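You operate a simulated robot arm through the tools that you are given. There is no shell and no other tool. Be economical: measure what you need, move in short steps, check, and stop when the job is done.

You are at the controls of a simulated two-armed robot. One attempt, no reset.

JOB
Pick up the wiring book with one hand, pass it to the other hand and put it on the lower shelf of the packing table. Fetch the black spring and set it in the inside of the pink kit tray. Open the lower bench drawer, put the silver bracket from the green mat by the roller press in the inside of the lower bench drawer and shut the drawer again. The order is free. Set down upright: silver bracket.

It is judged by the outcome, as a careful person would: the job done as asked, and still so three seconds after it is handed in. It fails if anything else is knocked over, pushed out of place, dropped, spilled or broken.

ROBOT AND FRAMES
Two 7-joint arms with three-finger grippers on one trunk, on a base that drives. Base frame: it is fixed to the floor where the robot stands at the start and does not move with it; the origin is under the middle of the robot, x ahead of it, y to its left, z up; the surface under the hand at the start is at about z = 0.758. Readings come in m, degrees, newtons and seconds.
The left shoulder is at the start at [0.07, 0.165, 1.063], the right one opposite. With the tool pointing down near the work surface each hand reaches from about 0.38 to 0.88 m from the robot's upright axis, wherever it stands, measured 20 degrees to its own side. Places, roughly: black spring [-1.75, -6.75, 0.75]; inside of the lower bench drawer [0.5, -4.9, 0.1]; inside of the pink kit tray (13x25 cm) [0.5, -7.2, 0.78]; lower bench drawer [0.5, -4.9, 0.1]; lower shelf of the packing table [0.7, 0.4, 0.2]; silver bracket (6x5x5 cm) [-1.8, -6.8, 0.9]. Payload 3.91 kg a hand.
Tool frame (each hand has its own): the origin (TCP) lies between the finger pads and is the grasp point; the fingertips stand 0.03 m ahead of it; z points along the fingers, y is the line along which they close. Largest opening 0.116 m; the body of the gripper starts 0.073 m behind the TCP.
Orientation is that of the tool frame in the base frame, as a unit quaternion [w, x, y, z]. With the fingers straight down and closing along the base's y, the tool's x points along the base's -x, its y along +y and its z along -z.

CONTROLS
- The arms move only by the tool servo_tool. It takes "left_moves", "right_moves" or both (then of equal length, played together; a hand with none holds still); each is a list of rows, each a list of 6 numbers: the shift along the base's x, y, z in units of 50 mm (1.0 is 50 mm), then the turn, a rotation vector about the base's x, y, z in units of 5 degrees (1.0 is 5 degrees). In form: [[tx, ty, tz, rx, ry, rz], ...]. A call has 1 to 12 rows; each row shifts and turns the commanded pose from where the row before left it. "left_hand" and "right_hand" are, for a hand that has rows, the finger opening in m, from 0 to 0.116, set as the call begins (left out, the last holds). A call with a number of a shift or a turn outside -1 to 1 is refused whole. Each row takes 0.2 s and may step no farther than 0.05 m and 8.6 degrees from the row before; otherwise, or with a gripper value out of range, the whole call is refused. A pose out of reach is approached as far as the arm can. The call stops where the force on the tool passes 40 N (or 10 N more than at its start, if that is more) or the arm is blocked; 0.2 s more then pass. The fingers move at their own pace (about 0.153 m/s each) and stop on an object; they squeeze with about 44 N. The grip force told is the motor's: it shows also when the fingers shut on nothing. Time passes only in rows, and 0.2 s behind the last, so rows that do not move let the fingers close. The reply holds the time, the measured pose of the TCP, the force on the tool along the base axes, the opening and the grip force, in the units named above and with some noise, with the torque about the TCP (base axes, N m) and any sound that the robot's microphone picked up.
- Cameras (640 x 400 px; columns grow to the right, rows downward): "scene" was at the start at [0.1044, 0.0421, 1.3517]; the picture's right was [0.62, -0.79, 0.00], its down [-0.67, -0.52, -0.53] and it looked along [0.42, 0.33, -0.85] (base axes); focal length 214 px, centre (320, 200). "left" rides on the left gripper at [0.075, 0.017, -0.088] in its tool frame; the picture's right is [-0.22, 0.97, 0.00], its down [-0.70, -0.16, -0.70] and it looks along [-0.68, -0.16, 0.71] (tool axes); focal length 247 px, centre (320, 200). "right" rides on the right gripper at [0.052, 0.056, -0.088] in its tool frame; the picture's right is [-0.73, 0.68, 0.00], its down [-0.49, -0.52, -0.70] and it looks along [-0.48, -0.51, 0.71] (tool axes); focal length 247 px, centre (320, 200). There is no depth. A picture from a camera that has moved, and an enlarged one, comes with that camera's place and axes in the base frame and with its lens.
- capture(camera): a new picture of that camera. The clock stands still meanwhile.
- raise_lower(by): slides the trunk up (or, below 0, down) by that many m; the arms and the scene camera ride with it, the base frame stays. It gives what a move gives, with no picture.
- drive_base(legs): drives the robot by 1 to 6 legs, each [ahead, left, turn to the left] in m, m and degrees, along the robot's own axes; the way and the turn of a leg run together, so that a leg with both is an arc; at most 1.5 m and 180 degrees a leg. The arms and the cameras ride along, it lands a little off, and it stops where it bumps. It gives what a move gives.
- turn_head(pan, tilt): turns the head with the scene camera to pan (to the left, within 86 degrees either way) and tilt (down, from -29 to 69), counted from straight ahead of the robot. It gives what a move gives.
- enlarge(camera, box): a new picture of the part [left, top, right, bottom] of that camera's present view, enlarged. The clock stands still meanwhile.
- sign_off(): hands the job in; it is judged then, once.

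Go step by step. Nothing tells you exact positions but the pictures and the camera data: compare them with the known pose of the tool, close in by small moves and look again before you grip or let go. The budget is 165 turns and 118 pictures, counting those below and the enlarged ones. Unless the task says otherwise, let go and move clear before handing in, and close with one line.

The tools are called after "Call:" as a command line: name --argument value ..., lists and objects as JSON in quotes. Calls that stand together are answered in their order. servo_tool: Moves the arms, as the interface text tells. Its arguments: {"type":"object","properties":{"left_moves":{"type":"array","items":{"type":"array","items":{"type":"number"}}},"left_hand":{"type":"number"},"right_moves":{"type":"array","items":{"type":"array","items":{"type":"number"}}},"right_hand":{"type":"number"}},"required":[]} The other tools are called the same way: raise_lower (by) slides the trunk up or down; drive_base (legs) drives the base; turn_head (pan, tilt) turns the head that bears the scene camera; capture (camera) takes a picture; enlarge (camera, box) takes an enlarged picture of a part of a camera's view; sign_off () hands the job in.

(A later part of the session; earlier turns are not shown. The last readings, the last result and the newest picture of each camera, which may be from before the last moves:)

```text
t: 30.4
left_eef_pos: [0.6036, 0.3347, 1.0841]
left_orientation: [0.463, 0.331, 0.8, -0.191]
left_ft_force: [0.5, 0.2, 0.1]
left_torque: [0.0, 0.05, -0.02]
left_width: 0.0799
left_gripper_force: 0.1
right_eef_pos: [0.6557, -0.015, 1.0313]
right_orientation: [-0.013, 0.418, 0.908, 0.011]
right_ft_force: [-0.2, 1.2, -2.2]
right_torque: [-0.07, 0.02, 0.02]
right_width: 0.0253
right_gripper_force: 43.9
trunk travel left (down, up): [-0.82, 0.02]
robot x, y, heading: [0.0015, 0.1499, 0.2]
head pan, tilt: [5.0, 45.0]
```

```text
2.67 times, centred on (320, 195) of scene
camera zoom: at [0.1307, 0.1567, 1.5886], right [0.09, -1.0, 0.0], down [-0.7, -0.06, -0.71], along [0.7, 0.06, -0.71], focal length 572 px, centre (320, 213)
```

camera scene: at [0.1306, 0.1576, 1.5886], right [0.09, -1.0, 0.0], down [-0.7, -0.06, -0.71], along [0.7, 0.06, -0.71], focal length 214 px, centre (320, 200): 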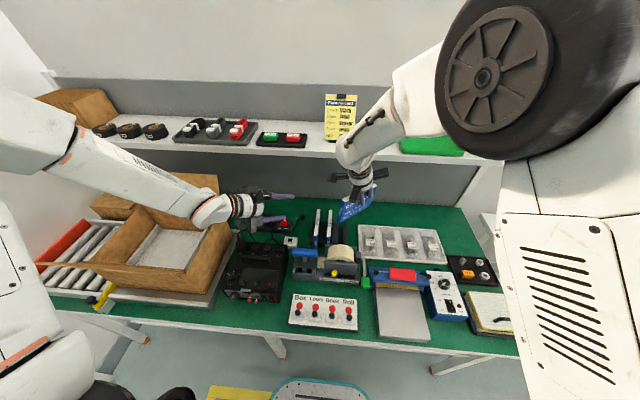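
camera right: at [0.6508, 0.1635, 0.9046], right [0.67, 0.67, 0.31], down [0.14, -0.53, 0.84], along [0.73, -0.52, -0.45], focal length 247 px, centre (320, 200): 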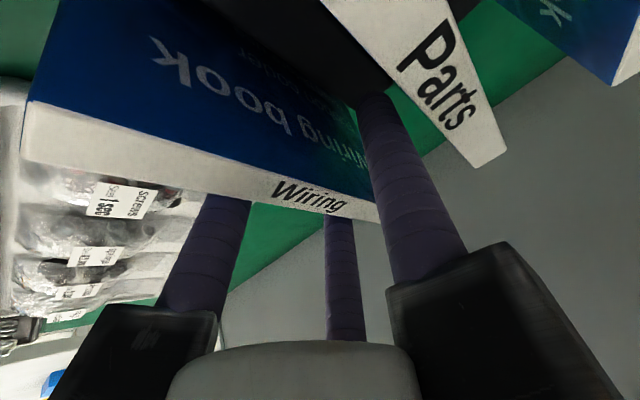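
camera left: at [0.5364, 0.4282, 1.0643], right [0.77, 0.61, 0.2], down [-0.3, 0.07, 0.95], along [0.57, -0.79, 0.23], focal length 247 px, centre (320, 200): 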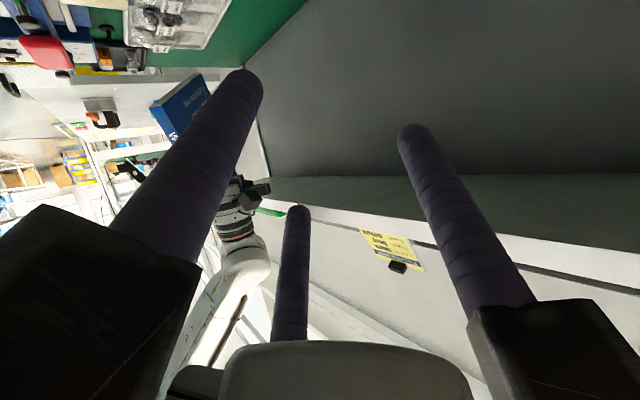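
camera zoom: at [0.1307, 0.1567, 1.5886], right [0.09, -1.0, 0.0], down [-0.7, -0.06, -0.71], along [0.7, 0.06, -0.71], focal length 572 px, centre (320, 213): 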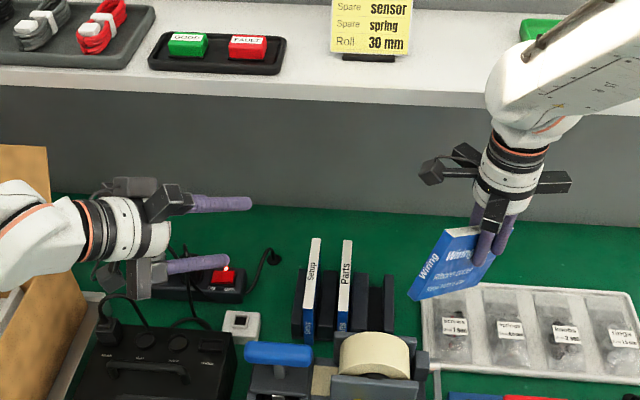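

Straight-down works. I shift the book left into the shared workspace and the left hand to standoff.

Call:
servo_tool --right_moves '[[0.1, 0.4, -0.2, 0, 0, 0], [0.1, 0.4, -0.2, 0, 0, 0], [0.1, 0.4, -0.2, 0, 0, 0], [0.1, 0.4, 0, 0, 0, 0], [0.1, 0.4, 0, 0, 0, 0], [0, 0, 0, 0, 0, 0]]' --left_moves '[[-0.1, -0.3, -0.2, 0, 0, -0.9], [-0.1, -0.4, -0.2, 0, 0, 0], [-0.2, -0.5, -0.2, 0, 0, 0], [-0.2, -0.5, -0.2, 0, 0, 0], [-0.2, -0.5, -0.1, 0, 0, 0], [0, 0, 0, 0, 0, 0]]'

Call:
capture --camera "left"

Call:
enlarge --camera "scene" --box '[200, 120, 440, 270]'

```text
t: 31.8
left_eef_pos: [0.5618, 0.224, 1.0388]
left_orientation: [0.455, 0.362, 0.786, -0.209]
left_ft_force: [0.6, -0.5, -0.2]
left_torque: [-0.03, 0.05, 0.01]
left_width: 0.0801
left_gripper_force: 0.0
right_eef_pos: [0.6814, 0.0877, 1.0005]
right_orientation: [-0.014, 0.419, 0.908, 0.011]
right_ft_force: [0.0, -0.4, -0.5]
right_torque: [-0.02, -0.04, 0.03]
right_width: 0.0252
right_gripper_force: 43.7
trunk travel left (down, up): [-0.82, 0.02]
robot x, y, heading: [0.0007, 0.1512, 0.1]
head pan, tilt: [5.0, 45.0]
```

```text
83 pictures are left
camera left: at [0.5025, 0.3232, 1.0188], right [0.81, 0.55, 0.19], down [-0.29, 0.09, 0.95], along [0.5, -0.83, 0.23], focal length 247 px, centre (320, 200)
```

left: 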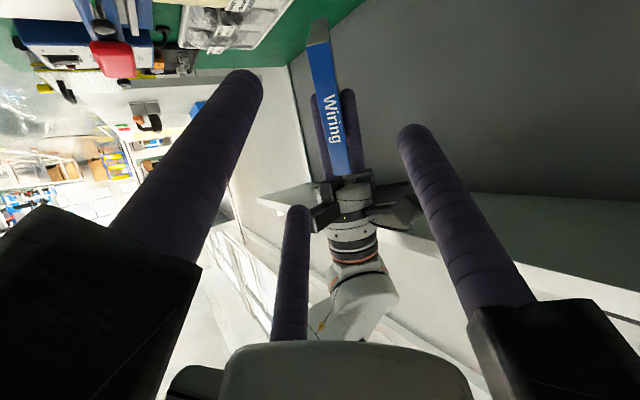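

```text
2.67 times, centred on (320, 195) of scene
camera zoom: at [0.1314, 0.158, 1.5885], right [0.09, -1.0, 0.0], down [-0.7, -0.06, -0.71], along [0.7, 0.06, -0.71], focal length 572 px, centre (320, 213)
```

zoom: 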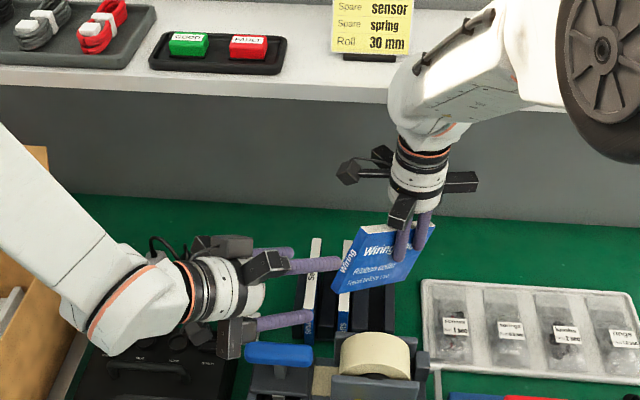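

The left camera shows the book spine right on the approach line, about 0.10 m ahead. I advance along it and check.

Call:
servo_tool --left_moves '[[0.32, -0.305, -0.2, 0, 0, 0], [0.32, -0.305, -0.2, 0, 0, 0], [0.32, -0.305, -0.2, 0, 0, 0], [0.26, -0.245, -0.16, 0, 0, 0], [0, 0, 0, 0, 0, 0]]'

Call:
capture --camera "left"

Call:
enlarge --camera "scene" --box '[260, 140, 420, 240]'

```text
t: 33.0
left_eef_pos: [0.6223, 0.1691, 1.0024]
left_orientation: [0.455, 0.362, 0.787, -0.209]
left_ft_force: [0.5, -0.4, 0.1]
left_torque: [0.0, 0.01, 0.02]
left_width: 0.0802
left_gripper_force: 0.1
right_eef_pos: [0.6816, 0.0864, 1.0006]
right_orientation: [-0.013, 0.419, 0.908, 0.011]
right_ft_force: [-0.7, -0.2, -1.4]
right_torque: [-0.08, -0.05, -0.01]
right_width: 0.0257
right_gripper_force: 43.7
trunk travel left (down, up): [-0.82, 0.02]
robot x, y, heading: [-0.0014, 0.1503, -0.2]
head pan, tilt: [5.0, 45.0]
```

```text
81 pictures are left
camera left: at [0.5643, 0.2665, 0.9815], right [0.81, 0.55, 0.19], down [-0.29, 0.09, 0.95], along [0.5, -0.83, 0.23], focal length 247 px, centre (320, 200)
```

left: 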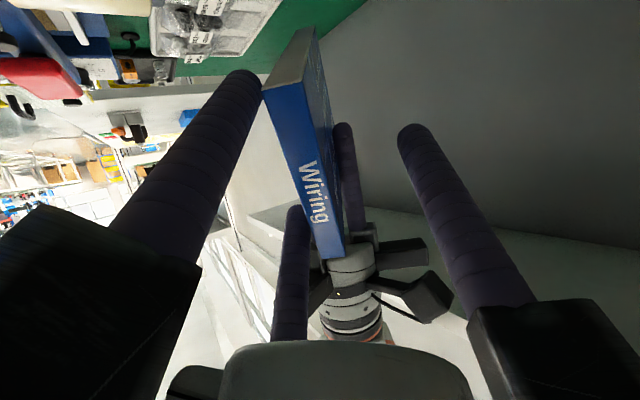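

```text
4.00 times, centred on (340, 190) of scene
camera zoom: at [0.1312, 0.1583, 1.5885], right [0.09, -1.0, 0.0], down [-0.7, -0.06, -0.71], along [0.7, 0.06, -0.71], focal length 858 px, centre (240, 240)
```

zoom: 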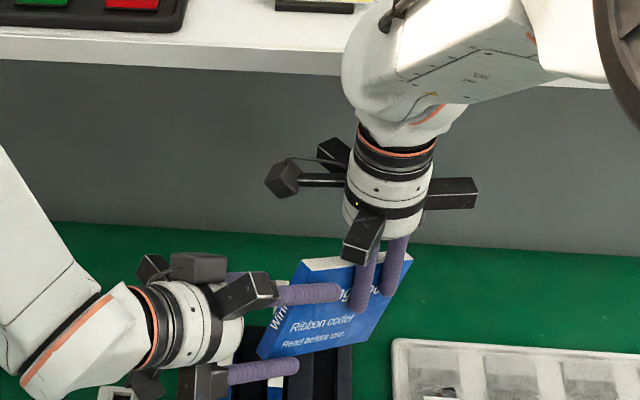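

The lower left finger sits at the book's bottom edge and the grip is a bit off-centre; I raise the left hand ~2 cm and re-centre before closing.

Call:
servo_tool --left_moves '[[-0.22, 0.02, 0.42, 0, 0, 0], [0, 0, 0, 0, 0, 0]]'

Call:
enlarge --camera "scene" --box '[280, 150, 400, 225]'

Call:
capture --camera "left"

```text
t: 33.6
left_eef_pos: [0.6132, 0.1714, 1.0226]
left_orientation: [0.455, 0.363, 0.786, -0.21]
left_ft_force: [-0.6, 0.0, -0.4]
left_torque: [-0.03, -0.04, -0.06]
left_width: 0.0803
left_gripper_force: 0.1
right_eef_pos: [0.6805, 0.0862, 1.0008]
right_orientation: [-0.014, 0.419, 0.908, 0.012]
right_ft_force: [0.1, -0.1, -1.2]
right_torque: [-0.04, -0.04, 0.01]
right_width: 0.0255
right_gripper_force: 44.4
trunk travel left (down, up): [-0.82, 0.02]
robot x, y, heading: [-0.0012, 0.1496, -0.3]
head pan, tilt: [5.0, 45.0]
```

```text
5.33 times, centred on (340, 188) of scene
camera zoom: at [0.132, 0.158, 1.5884], right [0.09, -1.0, 0.0], down [-0.7, -0.06, -0.71], along [0.7, 0.06, -0.71], focal length 1144 px, centre (213, 267)
```

zoom: 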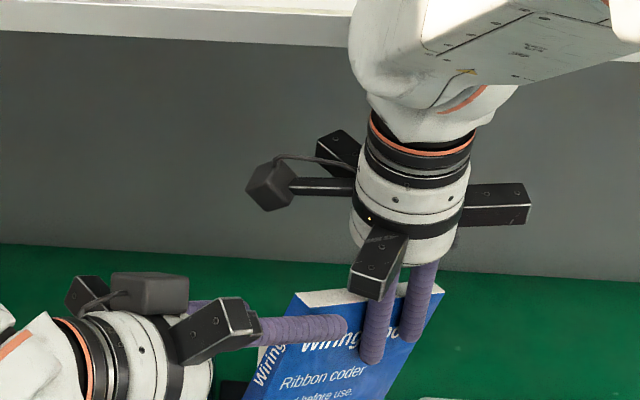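

```text
78 pictures are left
camera left: at [0.5533, 0.2688, 1.0023], right [0.81, 0.55, 0.19], down [-0.29, 0.09, 0.95], along [0.5, -0.83, 0.23], focal length 247 px, centre (320, 200)
```

left: 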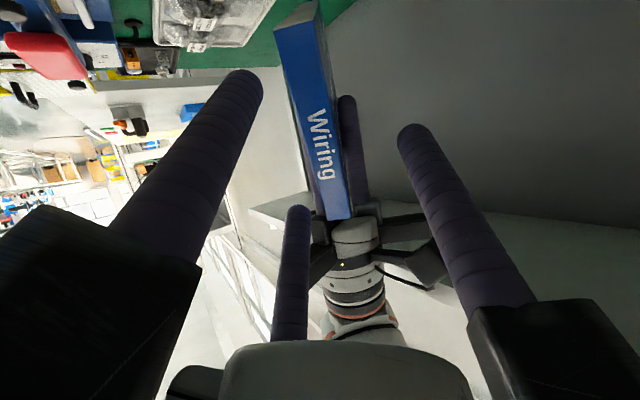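

The two-finger side spans ~7 cm, so the raise was slightly too much; I lower by 1 cm to centre both fingers on the book's face.

Call:
servo_tool --left_moves '[[0, 0, -0.2, 0, 0, 0], [0, 0, 0, 0, 0, 0]]'

Call:
enlarge --camera "scene" --box '[280, 165, 400, 240]'

```text
t: 34.2
left_eef_pos: [0.6127, 0.1706, 1.0109]
left_orientation: [0.455, 0.363, 0.786, -0.209]
left_ft_force: [0.3, -0.1, 0.6]
left_torque: [-0.02, 0.01, 0.0]
left_width: 0.0799
left_gripper_force: 0.1
right_eef_pos: [0.6818, 0.0872, 1.0004]
right_orientation: [-0.014, 0.418, 0.908, 0.011]
right_ft_force: [-0.1, 0.7, -1.9]
right_torque: [0.01, -0.05, -0.01]
right_width: 0.0256
right_gripper_force: 44.1
trunk travel left (down, up): [-0.82, 0.02]
robot x, y, heading: [0.0009, 0.1492, 0.0]
head pan, tilt: [5.0, 45.0]
```

```text
5.33 times, centred on (340, 202) of scene
camera zoom: at [0.1318, 0.1579, 1.5884], right [0.09, -1.0, 0.0], down [-0.7, -0.06, -0.71], along [0.7, 0.06, -0.71], focal length 1144 px, centre (213, 187)
```

zoom: 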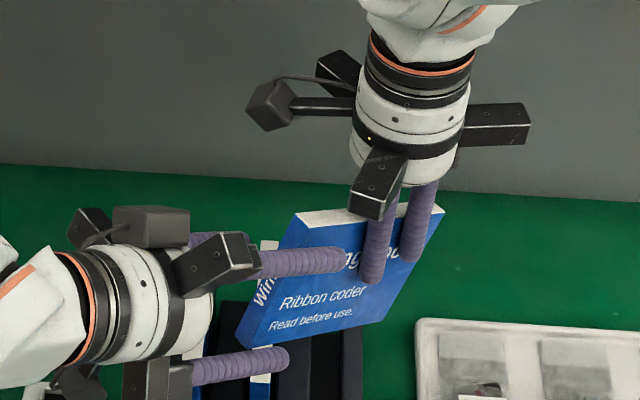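

Fine-tune up 0.8 cm and close the left hand on the book.

Call:
servo_tool --left_moves '[[0, 0, 0.17, 0, 0, 0], [0, 0, 0, 0, 0, 0]]'

Call:
servo_tool --left_moves '[[0, 0, 0, 0, 0, 0], [0, 0, 0, 0, 0, 0], [0, 0, 0, 0, 0, 0], [0, 0, 0, 0, 0, 0]]' --left_hand 0

Call:
enlarge --camera "scene" --box '[280, 165, 400, 240]'

Call:
capture --camera "left"

```text
t: 34.8
left_eef_pos: [0.6131, 0.1704, 1.0222]
left_orientation: [0.455, 0.362, 0.787, -0.209]
left_ft_force: [-0.4, -0.3, 0.0]
left_torque: [0.0, -0.01, 0.02]
left_width: 0.08
left_gripper_force: 0.1
right_eef_pos: [0.6804, 0.0877, 1.0014]
right_orientation: [-0.013, 0.419, 0.908, 0.011]
right_ft_force: [-0.9, -0.3, -1.8]
right_torque: [-0.06, 0.0, 0.0]
right_width: 0.0256
right_gripper_force: 43.8
trunk travel left (down, up): [-0.82, 0.02]
robot x, y, heading: [-0.0007, 0.154, 0.1]
head pan, tilt: [5.0, 45.0]
```

```text
t: 35.8
left_eef_pos: [0.6133, 0.1681, 1.0218]
left_orientation: [0.456, 0.363, 0.786, -0.209]
left_ft_force: [-9.8, -10.3, 11.9]
left_torque: [-0.39, -0.8, -0.69]
left_width: 0.0258
left_gripper_force: 44.5
right_eef_pos: [0.6802, 0.0867, 0.999]
right_orientation: [-0.013, 0.418, 0.908, 0.011]
right_ft_force: [9.8, 10.7, -13.2]
right_torque: [-0.83, 0.12, -0.86]
right_width: 0.0253
right_gripper_force: 43.9
trunk travel left (down, up): [-0.82, 0.02]
robot x, y, heading: [0.0002, 0.1539, -0.2]
head pan, tilt: [5.0, 45.0]
```

```text
5.33 times, centred on (340, 202) of scene
camera zoom: at [0.1316, 0.1576, 1.5885], right [0.09, -1.0, 0.0], down [-0.7, -0.06, -0.71], along [0.7, 0.06, -0.71], focal length 1144 px, centre (213, 187)
```

zoom: 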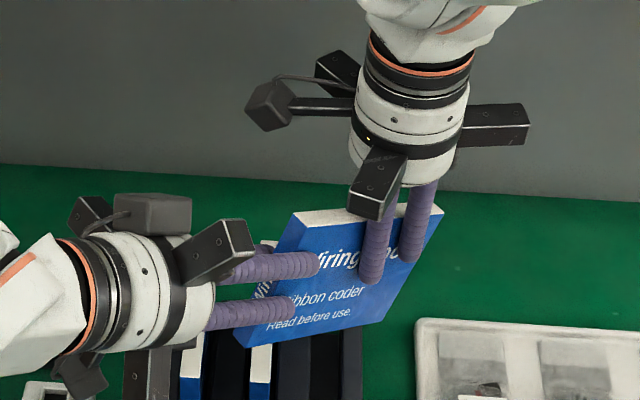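

```text
75 pictures are left
camera left: at [0.5537, 0.2669, 1.0014], right [0.81, 0.55, 0.2], down [-0.29, 0.09, 0.95], along [0.5, -0.83, 0.24], focal length 247 px, centre (320, 200)
```

left: 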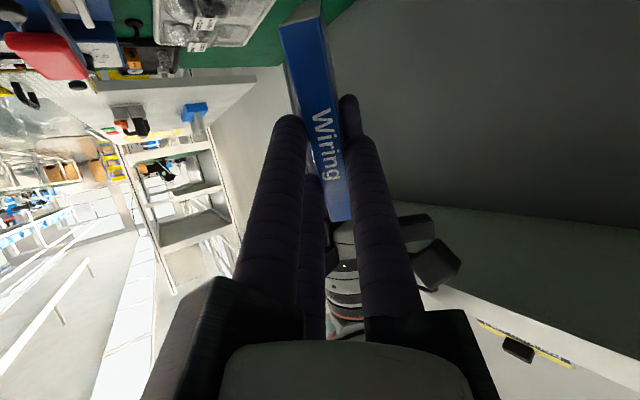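

Left hand has the book (width 0.0258, 44 N). Now I release with the right and lift it straight away.

Call:
servo_tool --right_moves '[[0, 0, 0, 0, 0, 0], [0, 0, 0, 0, 0, 0], [0, 0, 0, 0, 0, 0]]' --right_hand 0.08

Call:
servo_tool --right_moves '[[0, 0, 0.7, 0, 0, 0], [0, 0, 0.8, 0, 0, 0], [0, -0.3, 0.8, 0, 0, 0], [0, -0.8, 0.3, 0, 0, 0], [0, -0.9, 0, 0, 0, 0], [-0.3, -0.9, 0, 0, 0, 0], [-0.3, -0.9, 0, 0, 0, 0]]'

Call:
capture --camera "scene"

```text
t: 36.6
left_eef_pos: [0.6131, 0.1708, 1.0212]
left_orientation: [0.454, 0.362, 0.787, -0.208]
left_ft_force: [0.3, -0.2, -0.3]
left_torque: [0.07, 0.11, 0.01]
left_width: 0.0256
left_gripper_force: 43.8
right_eef_pos: [0.6806, 0.0867, 1.0011]
right_orientation: [-0.013, 0.419, 0.908, 0.011]
right_ft_force: [-0.7, -0.8, 1.0]
right_torque: [-0.01, -0.01, 0.02]
right_width: 0.0801
right_gripper_force: 0.1
trunk travel left (down, up): [-0.82, 0.02]
robot x, y, heading: [0.0026, 0.148, -0.1]
head pan, tilt: [5.0, 45.0]
```

```text
t: 38.2
left_eef_pos: [0.6134, 0.169, 1.0217]
left_orientation: [0.454, 0.363, 0.786, -0.209]
left_ft_force: [-0.1, -0.4, 0.4]
left_torque: [0.08, 0.04, 0.04]
left_width: 0.0253
left_gripper_force: 44.3
right_eef_pos: [0.6504, -0.1073, 1.131]
right_orientation: [-0.014, 0.42, 0.907, 0.012]
right_ft_force: [-0.7, 0.3, 0.1]
right_torque: [0.02, -0.01, 0.01]
right_width: 0.0801
right_gripper_force: 0.0
trunk travel left (down, up): [-0.82, 0.02]
robot x, y, heading: [0.0021, 0.1489, 0.1]
head pan, tilt: [5.0, 45.0]
```

```text
74 pictures are left
camera scene: at [0.1304, 0.155, 1.5886], right [0.09, -1.0, 0.0], down [-0.7, -0.06, -0.71], along [0.7, 0.06, -0.71], focal length 214 px, centre (320, 200)
```

scene: 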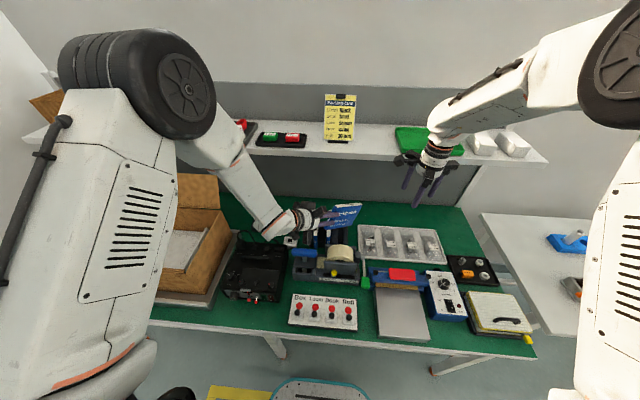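

Handover is complete. I drive straight back and look at the lower shelf.

Call:
drive_base --legs '[[-0.6, 0, 0]]'

Call:
turn_head --pan 10 --tilt 40

Call:
raise_lower --by -0.3

Call:
capture --camera "scene"

```text
t: 41.6
left_eef_pos: [0.0233, 0.1659, 1.0204]
left_orientation: [0.453, 0.367, 0.784, -0.212]
left_ft_force: [-1.1, 0.3, 1.2]
left_torque: [0.05, 0.05, -0.01]
left_width: 0.0254
left_gripper_force: 43.7
right_eef_pos: [0.0577, -0.1091, 1.1306]
right_orientation: [-0.013, 0.425, 0.905, 0.01]
right_ft_force: [0.9, -0.5, 0.4]
right_torque: [0.01, 0.04, -0.01]
right_width: 0.0798
right_gripper_force: 0.1
trunk travel left (down, up): [-0.82, 0.02]
robot x, y, heading: [-0.5929, 0.1544, -0.9]
head pan, tilt: [5.0, 45.0]
```

```text
t: 42.2
left_eef_pos: [0.0213, 0.1649, 1.0214]
left_orientation: [0.453, 0.368, 0.784, -0.211]
left_ft_force: [0.6, 0.4, -0.1]
left_torque: [0.08, 0.08, 0.0]
left_width: 0.0258
left_gripper_force: 44.2
right_eef_pos: [0.0565, -0.1093, 1.1313]
right_orientation: [-0.012, 0.425, 0.905, 0.011]
right_ft_force: [-0.8, -0.6, 0.7]
right_torque: [0.02, 0.0, 0.0]
right_width: 0.0798
right_gripper_force: 0.1
trunk travel left (down, up): [-0.82, 0.02]
robot x, y, heading: [-0.5909, 0.1545, -1.0]
head pan, tilt: [10.0, 40.0]
```

```text
t: 45.2
left_eef_pos: [0.0206, 0.1656, 0.7195]
left_orientation: [0.453, 0.368, 0.784, -0.213]
left_ft_force: [-0.5, 0.0, 0.5]
left_torque: [0.05, 0.09, 0.02]
left_width: 0.0252
left_gripper_force: 44.2
right_eef_pos: [0.0571, -0.1099, 0.8308]
right_orientation: [-0.013, 0.423, 0.906, 0.01]
right_ft_force: [0.3, -0.3, 0.7]
right_torque: [0.02, 0.02, -0.01]
right_width: 0.08
right_gripper_force: 0.0
trunk travel left (down, up): [-0.52, 0.32]
robot x, y, heading: [-0.5897, 0.1578, -0.6]
head pan, tilt: [10.0, 40.0]
```

```text
73 pictures are left
camera scene: at [-0.4571, 0.167, 1.2958], right [0.16, -0.99, 0.0], down [-0.63, -0.1, -0.77], along [0.76, 0.12, -0.64], focal length 214 px, centre (320, 200)
```

scene: 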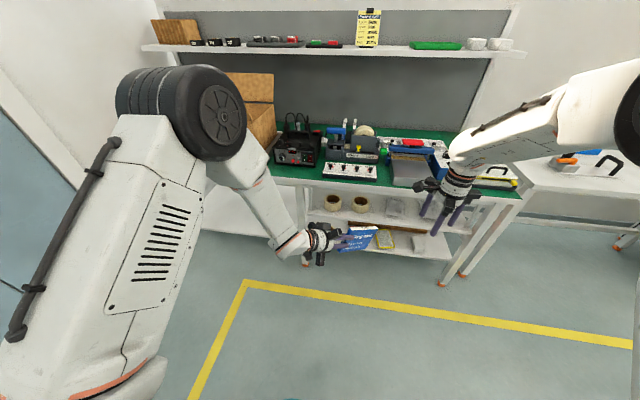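

I zoom in on the lower shelf under the table.

Call:
enlarge --camera "scene" --box '[180, 160, 500, 300]'

Call:
capture --camera "right"

```text
2.00 times, centred on (340, 230) of scene
camera zoom: at [-0.4571, 0.167, 1.2958], right [0.16, -0.99, 0.0], down [-0.63, -0.1, -0.77], along [0.76, 0.12, -0.64], focal length 429 px, centre (280, 140)
```

zoom: 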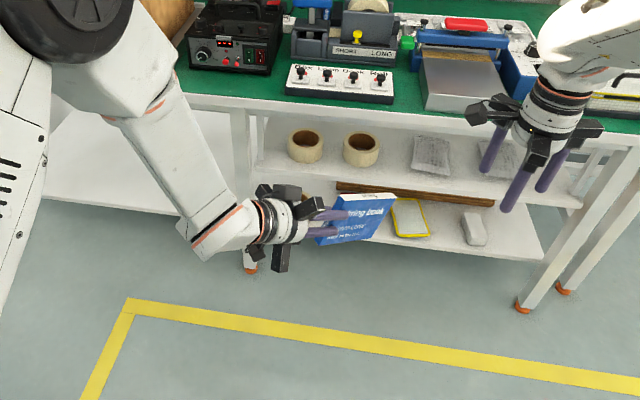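

```text
71 pictures are left
camera right: at [0.0675, -0.0365, 0.9212], right [0.99, -0.13, -0.02], down [-0.08, -0.73, 0.68], along [-0.1, -0.67, -0.73], focal length 247 px, centre (320, 200)
```

right: 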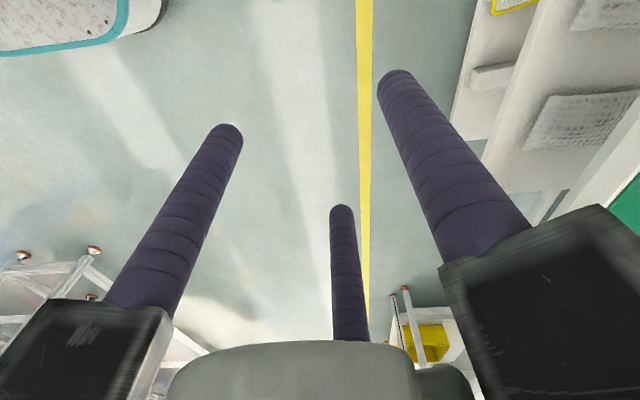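

Two lower levels are visible. I lower the trunk for a more frontal view.

Call:
raise_lower --by -0.35

Call:
turn_head --pan 8 --tilt 22

Call:
capture --camera "scene"

```text
t: 48.6
left_eef_pos: [0.0211, 0.1661, 0.3715]
left_orientation: [0.452, 0.368, 0.785, -0.212]
left_ft_force: [0.1, 0.7, 0.3]
left_torque: [0.08, 0.08, 0.03]
left_width: 0.0253
left_gripper_force: 43.9
right_eef_pos: [0.0574, -0.1083, 0.4812]
right_orientation: [-0.013, 0.424, 0.905, 0.011]
right_ft_force: [-0.3, -0.3, -0.2]
right_torque: [0.02, 0.0, -0.01]
right_width: 0.08
right_gripper_force: 0.0
trunk travel left (down, up): [-0.17, 0.67]
robot x, y, heading: [-0.5912, 0.1542, -0.7]
head pan, tilt: [10.0, 40.0]
```

```text
t: 49.5
left_eef_pos: [0.0208, 0.166, 0.3728]
left_orientation: [0.452, 0.368, 0.784, -0.212]
left_ft_force: [-0.1, 0.1, 1.7]
left_torque: [0.07, 0.05, -0.03]
left_width: 0.0254
left_gripper_force: 44.5
right_eef_pos: [0.0562, -0.1095, 0.4805]
right_orientation: [-0.013, 0.424, 0.905, 0.011]
right_ft_force: [-0.9, 0.3, -0.2]
right_torque: [0.02, -0.01, 0.03]
right_width: 0.0801
right_gripper_force: 0.0
trunk travel left (down, up): [-0.17, 0.67]
robot x, y, heading: [-0.5917, 0.1532, -0.7]
head pan, tilt: [8.0, 22.0]
```

```text
70 pictures are left
camera scene: at [-0.4489, 0.1651, 0.9738], right [0.13, -0.99, 0.0], down [-0.37, -0.05, -0.93], along [0.92, 0.12, -0.38], focal length 214 px, centre (320, 200)
```

scene: 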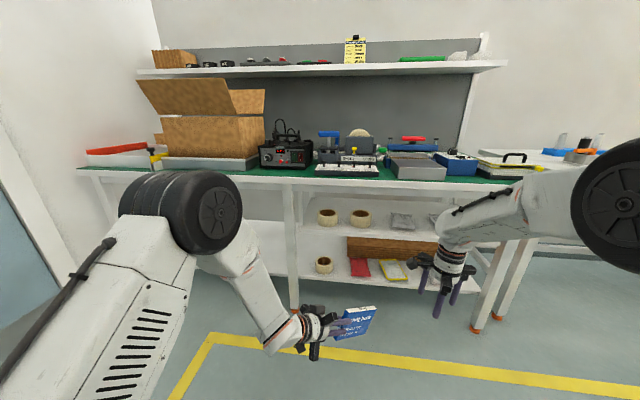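

The lower shelf (z≈0.2) spans the full width and its left half is empty; front edge at x≈0.43. I move the right hand aside and turn the left hand to point straight ahead.

Call:
servo_tool --left_moves '[[0, 0.3, 0.1, 0, 0, 1], [0, 0.3, 0.1, 0, 0, 1], [0, 0.3, 0.1, 0, 0, 1], [0, 0.3, 0.1, 0, 0, 1], [0, 0.3, 0.1, 0, 0, 1], [0, 0.3, 0.1, 0, 0, 1], [0, 0.3, 0, 0, 0, 1], [0, 0.3, 0, 0, 0, 1], [0, 0.3, 0, 0, 0, 1], [0, 0.3, 0, 0, 0, 1], [0, 0, 0, 0, -1, 0], [0, 0, 0, 0, -1, 0]]' --right_moves '[[-0.2, -0.6, 0.3, 0, 0, 0], [-0.2, -0.6, 0.3, 0, 0, 0], [-0.2, -0.6, 0.3, 0, 0, 0], [-0.2, -0.6, 0.3, 0, 0, 0], [-0.2, -0.6, 0, 0, 0, 0], [0, 0, 0, 0, 0, 1], [0, 0, 0, 0, 0, 1], [0, 0, 0, 0, 0, 1], [0, 0, 0, 0, 0, 1], [0, 0, 0, 0, 0, 1], [0, 0, 0, 0, 0, 1], [0, 0, 0, 0, 0, 1]]'

Call:
servo_tool --left_moves '[[0, 0, 0, 0, -1, 0], [0, 0, 0, 0.966, 0, -0.259], [0, 0, 0, 0.966, 0, -0.259], [0, 0, 0, 0.966, 0, -0.259], [0, 0, 0, 0.966, 0, -0.259], [0, 0, 0, 0.966, 0, -0.259], [0, 0, 0, 0.966, 0, -0.259], [0, 0, 0, 0.966, 0, -0.259], [0, 0, 0, 0.966, 0, -0.259], [0, 0, 0, 0.966, 0, -0.259]]'

Call:
capture --camera "scene"

```text
t: 52.1
left_eef_pos: [0.0959, 0.422, 0.4962]
left_orientation: [0.499, -0.021, 0.866, -0.043]
left_ft_force: [0.3, 0.4, -0.7]
left_torque: [-0.02, 0.09, -0.01]
left_width: 0.0253
left_gripper_force: 44.2
left hand out of reach, approached as far as the arm can: row 3, 4, 5, 6, 7, 8, 9, 10, 11, 12
right_eef_pos: [0.0071, -0.2599, 0.5408]
right_orientation: [-0.016, 0.133, 0.991, 0.006]
right_ft_force: [0.6, -0.5, 0.1]
right_torque: [-0.01, 0.0, -0.04]
right_width: 0.08
right_gripper_force: 0.1
trunk travel left (down, up): [-0.17, 0.67]
robot x, y, heading: [-0.5934, 0.154, -0.7]
head pan, tilt: [8.0, 22.0]
```

```text
t: 54.5
left_eef_pos: [0.119, 0.4731, 0.553]
left_orientation: [0.464, 0.261, 0.818, 0.219]
left_ft_force: [-0.2, 0.1, 0.7]
left_torque: [-0.05, 0.12, -0.05]
left_width: 0.0257
left_gripper_force: 44.2
left hand out of reach, approached as far as the arm can: row 1, 4, 5, 6, 7, 8, 9, 10
right_eef_pos: [0.0048, -0.259, 0.5411]
right_orientation: [-0.016, 0.133, 0.991, 0.007]
right_ft_force: [-0.6, -0.2, -0.5]
right_torque: [0.02, -0.01, 0.04]
right_width: 0.08
right_gripper_force: 0.1
trunk travel left (down, up): [-0.17, 0.67]
robot x, y, heading: [-0.59, 0.1573, -0.7]
head pan, tilt: [8.0, 22.0]
stopped in row 10 (left hand): the arm was blocked; the commanded pose is now the measured one
```

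```text
69 pictures are left
camera scene: at [-0.449, 0.1653, 0.9739], right [0.13, -0.99, 0.0], down [-0.37, -0.05, -0.93], along [0.92, 0.12, -0.38], focal length 214 px, centre (320, 200)
```

scene: 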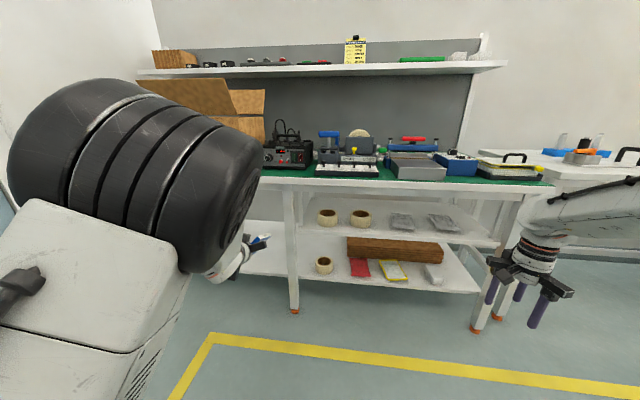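

The arm can't fold into a level forward-pointing pose this close. I'll shift the base left (clear of the table leg at y≈0.41), back off, lower the trunk, and reach farther out so the forearm flattens.

Call:
drive_base --legs '[[-0.25, 0.25, 0]]'

Call:
raise_lower --by -0.16

Call:
servo_tool --left_moves '[[0.8, 0, -0.3, 0, 0, 0], [0.8, 0, -0.3, 0, 0, 0], [0.8, 0, -0.2, 0, 0, 0], [0.8, 0, 0, 0, 0, 0], [0, 0, 0, 0, 0, 0]]'

Call:
capture --camera "scene"

```text
t: 56.7
left_eef_pos: [-0.1243, 0.7228, 0.5528]
left_orientation: [0.463, 0.263, 0.817, 0.22]
left_ft_force: [0.1, 0.5, -0.2]
left_torque: [-0.02, 0.14, -0.01]
left_width: 0.0257
left_gripper_force: 44.4
right_eef_pos: [-0.2407, -0.0097, 0.5409]
right_orientation: [-0.016, 0.134, 0.991, 0.006]
right_ft_force: [0.4, -0.4, -0.7]
right_torque: [0.0, 0.02, -0.01]
right_width: 0.08
right_gripper_force: 0.1
trunk travel left (down, up): [-0.17, 0.67]
robot x, y, heading: [-0.8369, 0.4039, -0.9]
head pan, tilt: [8.0, 22.0]
```

```text
t: 58.6
left_eef_pos: [-0.1246, 0.7247, 0.3936]
left_orientation: [0.464, 0.262, 0.817, 0.219]
left_ft_force: [-0.2, -0.5, 0.8]
left_torque: [-0.06, 0.11, 0.0]
left_width: 0.0257
left_gripper_force: 43.8
right_eef_pos: [-0.2396, -0.0114, 0.3814]
right_orientation: [-0.016, 0.134, 0.991, 0.007]
right_ft_force: [-0.4, 0.2, 0.5]
right_torque: [-0.01, 0.01, 0.01]
right_width: 0.0799
right_gripper_force: 0.1
trunk travel left (down, up): [-0.01, 0.83]
robot x, y, heading: [-0.8377, 0.4098, -0.9]
head pan, tilt: [8.0, 22.0]
```

```text
t: 59.8
left_eef_pos: [0.0314, 0.7305, 0.3516]
left_orientation: [0.462, 0.256, 0.82, 0.219]
left_ft_force: [-0.1, 0.1, 0.0]
left_torque: [-0.02, 0.09, -0.02]
left_width: 0.0258
left_gripper_force: 43.9
right_eef_pos: [-0.2393, -0.0087, 0.3808]
right_orientation: [-0.015, 0.134, 0.991, 0.006]
right_ft_force: [0.0, 0.1, -1.2]
right_torque: [-0.01, 0.03, 0.0]
right_width: 0.08
right_gripper_force: 0.1
trunk travel left (down, up): [-0.01, 0.83]
robot x, y, heading: [-0.8382, 0.4047, -0.8]
head pan, tilt: [8.0, 22.0]
```

```text
68 pictures are left
camera scene: at [-0.6944, 0.4162, 0.8139], right [0.12, -0.99, 0.0], down [-0.37, -0.05, -0.93], along [0.92, 0.12, -0.38], focal length 214 px, centre (320, 200)
```

scene: 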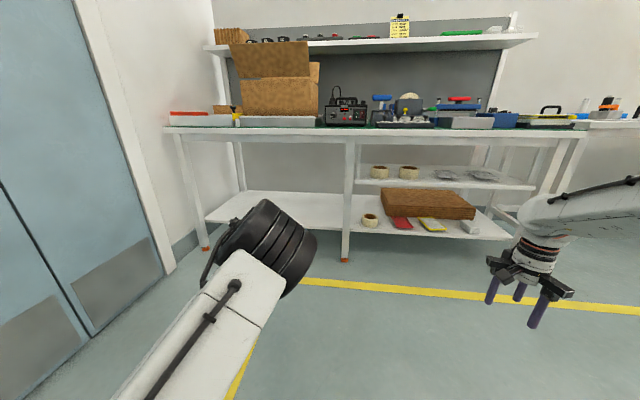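

The left half of the lower shelf is wide and empty. I finish rolling the left hand so the book becomes flat, pitched 15° down.

Call:
servo_tool --left_moves '[[0, 0, 0, 0.82, -0.175, -0.457], [0, 0, 0, 0.82, -0.175, -0.457], [0, 0, 0, 0.82, -0.175, -0.457], [0, 0, 0, 0.82, -0.175, -0.457], [0, 0, 0, 0.82, -0.175, -0.457], [0, 0, 0, 0.82, -0.175, -0.457], [0, 0, 0, 0.82, -0.175, -0.457], [0, 0, 0, 0.82, -0.175, -0.457], [0, 0, 0, 0.82, -0.175, -0.457], [0, 0, 0, 0.82, -0.175, -0.457], [0, 0, 0, 0.82, -0.175, -0.457]]'

Call:
turn_head --pan 20 --tilt 25

Call:
capture --camera "scene"

```text
t: 62.2
left_eef_pos: [0.0915, 0.7541, 0.4046]
left_orientation: [0.422, 0.571, 0.561, 0.424]
left_ft_force: [0.1, -0.2, 0.5]
left_torque: [-0.03, 0.1, 0.0]
left_width: 0.0253
left_gripper_force: 44.0
left hand out of reach, approached as far as the arm can: row 6, 7, 8, 9, 10, 11
right_eef_pos: [-0.239, -0.0086, 0.3807]
right_orientation: [-0.016, 0.135, 0.991, 0.006]
right_ft_force: [-0.7, 0.5, 0.2]
right_torque: [0.02, 0.02, 0.01]
right_width: 0.0803
right_gripper_force: 0.0
trunk travel left (down, up): [-0.01, 0.83]
robot x, y, heading: [-0.8349, 0.4027, -0.7]
head pan, tilt: [8.0, 22.0]
```

```text
t: 62.9
left_eef_pos: [0.0892, 0.7552, 0.4034]
left_orientation: [0.423, 0.57, 0.562, 0.424]
left_ft_force: [-0.2, 0.5, -0.4]
left_torque: [0.0, 0.08, 0.0]
left_width: 0.0254
left_gripper_force: 44.4
right_eef_pos: [-0.24, -0.0101, 0.3812]
right_orientation: [-0.016, 0.133, 0.991, 0.006]
right_ft_force: [-0.6, 0.4, 0.5]
right_torque: [0.01, 0.0, -0.01]
right_width: 0.08
right_gripper_force: 0.0
trunk travel left (down, up): [-0.01, 0.83]
robot x, y, heading: [-0.8393, 0.4076, -0.8]
head pan, tilt: [20.0, 25.0]
```

```text
67 pictures are left
camera scene: at [-0.6994, 0.4349, 0.809], right [0.33, -0.94, 0.0], down [-0.4, -0.14, -0.91], along [0.86, 0.3, -0.42], focal length 214 px, centre (320, 200)
```

scene: 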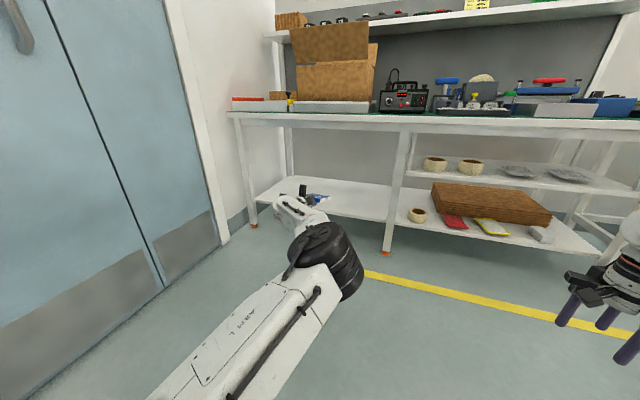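

The book is now flat, pitched ~16° down. I test reaching further and lower with the same orientation.

Call:
servo_tool --left_moves '[[0.6, 0, -0.4, 0, 0, 0], [0.6, 0, -0.5, 0, 0, 0], [0.4, 0, -0.5, 0, 0, 0], [0, 0, -0.5, 0, 0, 0], [0, 0, 0, 0, 0, 0]]'

Call:
capture --camera "left"

Call:
enlarge --camera "scene" --box '[200, 130, 440, 280]'

```text
t: 64.1
left_eef_pos: [0.1761, 0.7547, 0.3117]
left_orientation: [0.427, 0.569, 0.558, 0.427]
left_ft_force: [-0.1, 0.2, -0.2]
left_torque: [0.01, 0.11, -0.01]
left_width: 0.0255
left_gripper_force: 43.8
left hand out of reach, approached as far as the arm can: row 1, 4
right_eef_pos: [-0.2402, -0.0101, 0.3814]
right_orientation: [-0.016, 0.133, 0.991, 0.007]
right_ft_force: [-0.4, 0.3, -0.6]
right_torque: [0.0, -0.01, 0.0]
right_width: 0.0798
right_gripper_force: 0.0
trunk travel left (down, up): [-0.01, 0.83]
robot x, y, heading: [-0.8357, 0.4054, -1.0]
head pan, tilt: [20.0, 25.0]
```

```text
66 pictures are left
camera left: at [0.0986, 0.83, 0.3532], right [0.26, -0.24, 0.94], down [-0.73, -0.69, 0.03], along [0.64, -0.69, -0.35], focal length 247 px, centre (320, 200)
```

left: 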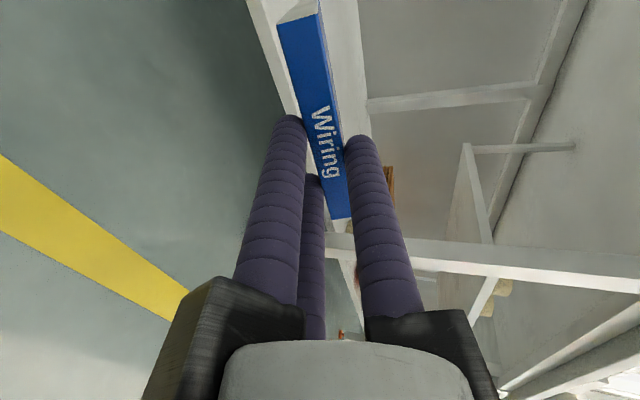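

```text
2.67 times, centred on (320, 205) of scene
camera zoom: at [-0.6994, 0.435, 0.809], right [0.33, -0.94, 0.0], down [-0.4, -0.14, -0.91], along [0.86, 0.3, -0.42], focal length 572 px, centre (320, 187)
```

zoom: 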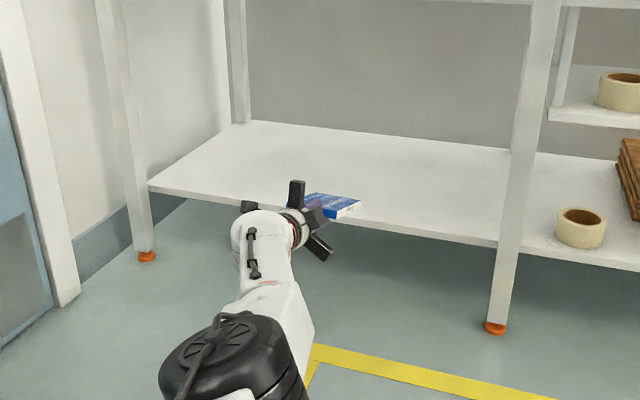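

The shelf top is at z≈0.2 with front edge x≈0.40. I drive forward 0.22 so the book is over the shelf, then lower it.

Call:
drive_base --legs '[[0.22, 0, 1]]'

Call:
servo_tool --left_moves '[[0.6, 0, -0.2, 0, 0, 0], [0.6, 0, -0.3, 0, 0, 0], [0, 0, -0.3, 0, 0, 0], [0, 0, 0, 0, 0, 0]]'

Call:
enlarge --camera "scene" --box '[200, 130, 440, 280]'

```text
t: 65.8
left_eef_pos: [0.3897, 0.7811, 0.3115]
left_orientation: [0.421, 0.562, 0.565, 0.433]
left_ft_force: [0.7, 0.3, 0.0]
left_torque: [0.01, 0.13, -0.04]
left_width: 0.0254
left_gripper_force: 44.4
right_eef_pos: [-0.0051, 0.0052, 0.3803]
right_orientation: [-0.016, 0.121, 0.992, 0.006]
right_ft_force: [0.9, -0.3, 0.3]
right_torque: [0.02, -0.01, 0.02]
right_width: 0.08
right_gripper_force: 0.1
trunk travel left (down, up): [-0.01, 0.83]
robot x, y, heading: [-0.6117, 0.4078, 0.8]
head pan, tilt: [20.0, 25.0]
```

```text
t: 66.8
left_eef_pos: [0.412, 0.7748, 0.2916]
left_orientation: [0.421, 0.562, 0.565, 0.433]
left_ft_force: [-0.6, 0.3, 0.3]
left_torque: [-0.04, 0.12, 0.05]
left_width: 0.0254
left_gripper_force: 43.5
left hand out of reach, approached as far as the arm can: row 1, 2
right_eef_pos: [-0.0047, 0.0063, 0.3815]
right_orientation: [-0.016, 0.119, 0.993, 0.006]
right_ft_force: [-0.6, 0.7, 0.1]
right_torque: [0.02, 0.04, 0.0]
right_width: 0.0799
right_gripper_force: 0.1
trunk travel left (down, up): [-0.01, 0.83]
robot x, y, heading: [-0.6174, 0.4052, 0.6]
head pan, tilt: [20.0, 25.0]
```

```text
2.67 times, centred on (320, 205) of scene
camera zoom: at [-0.4764, 0.4383, 0.809], right [0.35, -0.94, 0.0], down [-0.4, -0.15, -0.91], along [0.85, 0.32, -0.42], focal length 572 px, centre (320, 187)
```

zoom: 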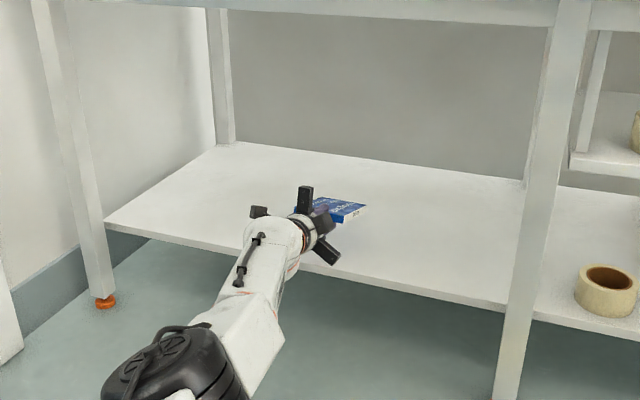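

Arm is nearly at full stretch, so I drive 6 cm more and keep lowering in small steps.

Call:
drive_base --legs '[[0.08, 0, 0]]'

Call:
servo_tool --left_moves '[[-0.2, 0, -0.2, 0, 0, 0], [-0.2, 0, -0.2, 0, 0, 0], [0, 0, -0.2, 0, 0, 0], [0, 0, 0, 0, 0, 0]]'

Call:
enlarge --camera "scene" --box '[240, 150, 400, 250]'

Call:
capture --camera "left"

```text
t: 67.9
left_eef_pos: [0.4925, 0.7727, 0.292]
left_orientation: [0.422, 0.562, 0.565, 0.432]
left_ft_force: [-0.2, -0.6, -0.2]
left_torque: [0.02, 0.14, -0.01]
left_width: 0.0253
left_gripper_force: 43.8
right_eef_pos: [0.0744, 0.0059, 0.3815]
right_orientation: [-0.016, 0.121, 0.993, 0.006]
right_ft_force: [-0.2, -0.3, 0.2]
right_torque: [0.0, 0.02, 0.03]
right_width: 0.0799
right_gripper_force: 0.1
trunk travel left (down, up): [-0.01, 0.83]
robot x, y, heading: [-0.5288, 0.4101, 0.3]
head pan, tilt: [20.0, 25.0]
```

```text
t: 68.9
left_eef_pos: [0.4841, 0.7741, 0.266]
left_orientation: [0.42, 0.563, 0.566, 0.431]
left_ft_force: [-0.2, -0.2, 0.5]
left_torque: [-0.01, 0.13, 0.03]
left_width: 0.0255
left_gripper_force: 44.0
left hand out of reach, approached as far as the arm can: row 2, 3
right_eef_pos: [0.074, 0.0063, 0.3812]
right_orientation: [-0.016, 0.122, 0.992, 0.006]
right_ft_force: [-0.3, 0.2, 0.8]
right_torque: [-0.02, -0.01, -0.04]
right_width: 0.0802
right_gripper_force: 0.0
trunk travel left (down, up): [-0.01, 0.83]
robot x, y, heading: [-0.5344, 0.4067, 0.4]
head pan, tilt: [20.0, 25.0]
```

```text
4.00 times, centred on (320, 200) of scene
camera zoom: at [-0.3961, 0.439, 0.809], right [0.35, -0.94, 0.0], down [-0.4, -0.15, -0.91], along [0.85, 0.32, -0.42], focal length 858 px, centre (320, 200)
```

zoom: 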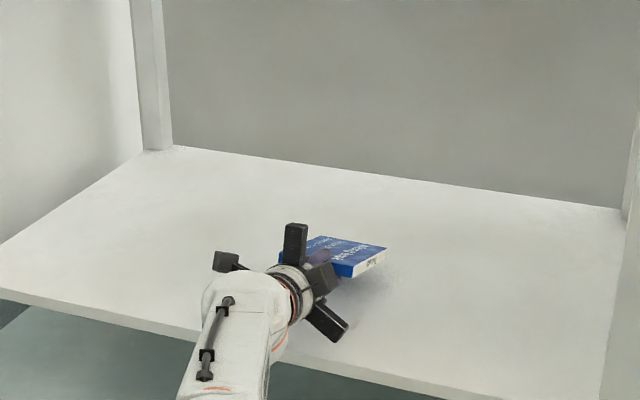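

```text
62 pictures are left
camera left: at [0.4048, 0.8475, 0.3068], right [0.27, -0.23, 0.94], down [-0.71, -0.71, 0.03], along [0.65, -0.67, -0.35], focal length 247 px, centre (320, 200)
```

left: 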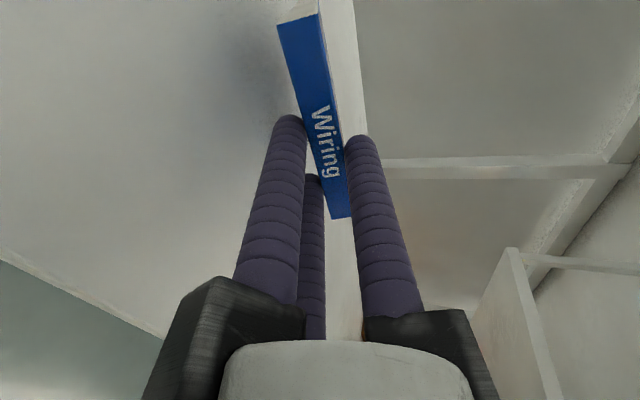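

The book is a few cm above the shelf. Continuing down, slightly forward to stay in reach.

Call:
servo_tool --left_moves '[[0.2, 0, -0.2, 0, 0, 0], [0.1, 0, -0.2, 0, 0, 0], [0, 0, -0.2, 0, 0, 0], [0, 0, -0.1, 0, 0, 0], [0, 0, 0, 0, 0, 0]]'

Call:
enlarge --camera "scene" --box '[260, 170, 380, 245]'

```text
t: 70.1
left_eef_pos: [0.4838, 0.7679, 0.2336]
left_orientation: [0.422, 0.563, 0.564, 0.433]
left_ft_force: [-2.9, -1.0, 2.1]
left_torque: [0.22, -0.51, -0.02]
left_width: 0.0253
left_gripper_force: 43.3
left hand out of reach, approached as far as the arm can: row 1, 2, 4
right_eef_pos: [0.0728, 0.0058, 0.3811]
right_orientation: [-0.015, 0.122, 0.992, 0.006]
right_ft_force: [0.7, -0.1, -0.4]
right_torque: [0.01, 0.04, 0.0]
right_width: 0.0799
right_gripper_force: 0.1
trunk travel left (down, up): [-0.01, 0.83]
robot x, y, heading: [-0.5311, 0.4078, 0.7]
head pan, tilt: [20.0, 25.0]
```

```text
5.33 times, centred on (320, 208) of scene
camera zoom: at [-0.3967, 0.4388, 0.8092], right [0.35, -0.94, 0.0], down [-0.4, -0.15, -0.91], along [0.85, 0.32, -0.42], focal length 1144 px, centre (320, 160)
```

zoom: 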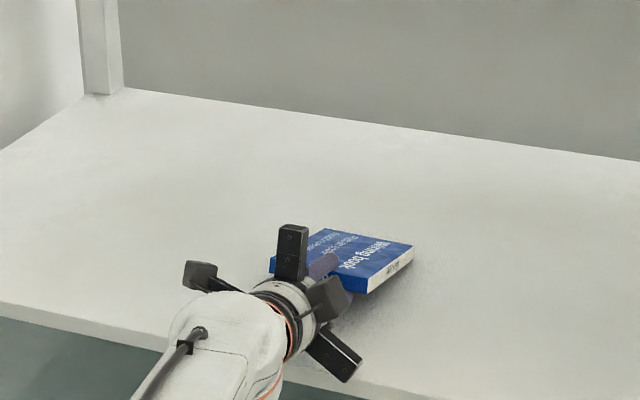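

The far edge has touched down. Opening to 0.07 lowers the near edge onto the shelf; then I'll look before withdrawing.

Call:
servo_tool --left_moves '[[0, 0, 0, 0, 0, 0], [0, 0, 0, 0, 0, 0], [0, 0, 0, 0, 0, 0]]' --left_hand 0.07

Call:
enlarge --camera "scene" --box '[260, 170, 380, 245]'

Call:
capture --camera "left"

```text
t: 70.9
left_eef_pos: [0.484, 0.7696, 0.2335]
left_orientation: [0.421, 0.563, 0.565, 0.432]
left_ft_force: [-0.4, 0.3, -1.2]
left_torque: [-0.06, 0.0, 0.04]
left_width: 0.0701
left_gripper_force: 0.7
right_eef_pos: [0.0749, 0.0053, 0.3817]
right_orientation: [-0.016, 0.121, 0.992, 0.006]
right_ft_force: [0.2, 0.3, 0.6]
right_torque: [-0.03, 0.01, 0.0]
right_width: 0.0799
right_gripper_force: 0.0
trunk travel left (down, up): [-0.01, 0.83]
robot x, y, heading: [-0.5308, 0.4084, 0.5]
head pan, tilt: [20.0, 25.0]
```

```text
5.33 times, centred on (320, 208) of scene
camera zoom: at [-0.3962, 0.439, 0.809], right [0.35, -0.94, 0.0], down [-0.4, -0.15, -0.91], along [0.85, 0.32, -0.42], focal length 1144 px, centre (320, 160)
```

zoom: 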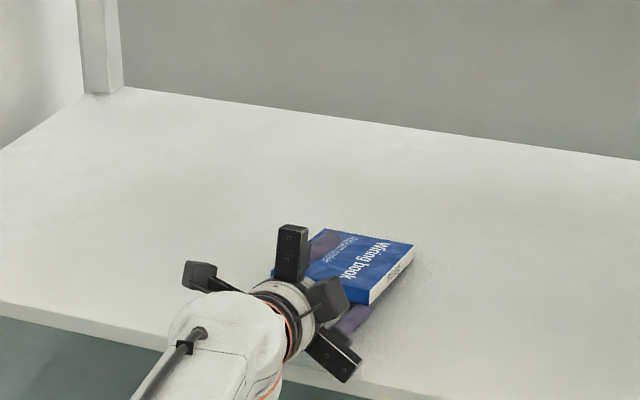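

```text
59 pictures are left
camera left: at [0.4041, 0.8434, 0.2748], right [0.27, -0.23, 0.94], down [-0.71, -0.71, 0.03], along [0.65, -0.67, -0.35], focal length 247 px, centre (320, 200)
```

left: 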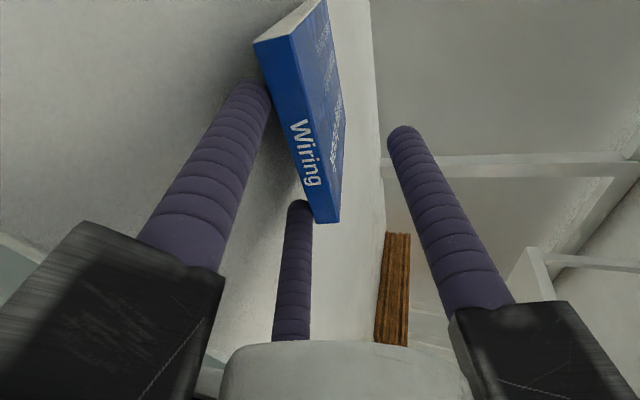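

The book now rests almost flat on the lower fingers. I drive straight back to slide the fingers out.

Call:
drive_base --legs '[[-0.12, 0, 0]]'

Call:
enlarge --camera "scene" --box '[240, 150, 440, 275]'

```text
t: 72.1
left_eef_pos: [0.369, 0.7662, 0.2351]
left_orientation: [0.422, 0.563, 0.564, 0.432]
left_ft_force: [0.7, 0.2, 0.8]
left_torque: [0.01, -0.02, 0.0]
left_width: 0.0699
left_gripper_force: 0.0
right_eef_pos: [-0.0427, 0.0025, 0.3807]
right_orientation: [-0.016, 0.122, 0.992, 0.006]
right_ft_force: [0.1, -0.2, 0.1]
right_torque: [-0.02, 0.01, -0.01]
right_width: 0.0798
right_gripper_force: 0.0
trunk travel left (down, up): [-0.01, 0.83]
robot x, y, heading: [-0.6486, 0.4034, 0.2]
head pan, tilt: [20.0, 25.0]
```

```text
3.20 times, centred on (340, 212) of scene
camera zoom: at [-0.5128, 0.4375, 0.8091], right [0.35, -0.94, 0.0], down [-0.4, -0.15, -0.91], along [0.85, 0.32, -0.42], focal length 686 px, centre (256, 160)
```

zoom: 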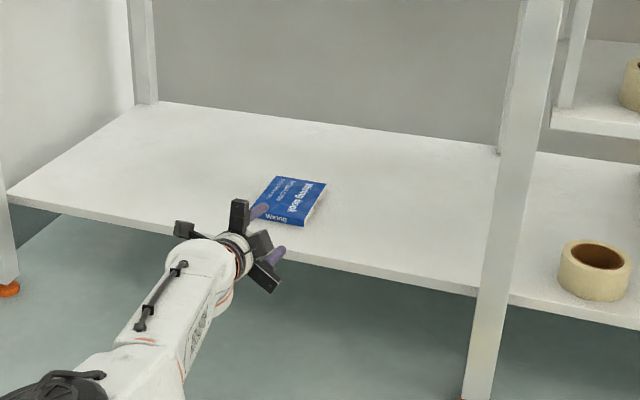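

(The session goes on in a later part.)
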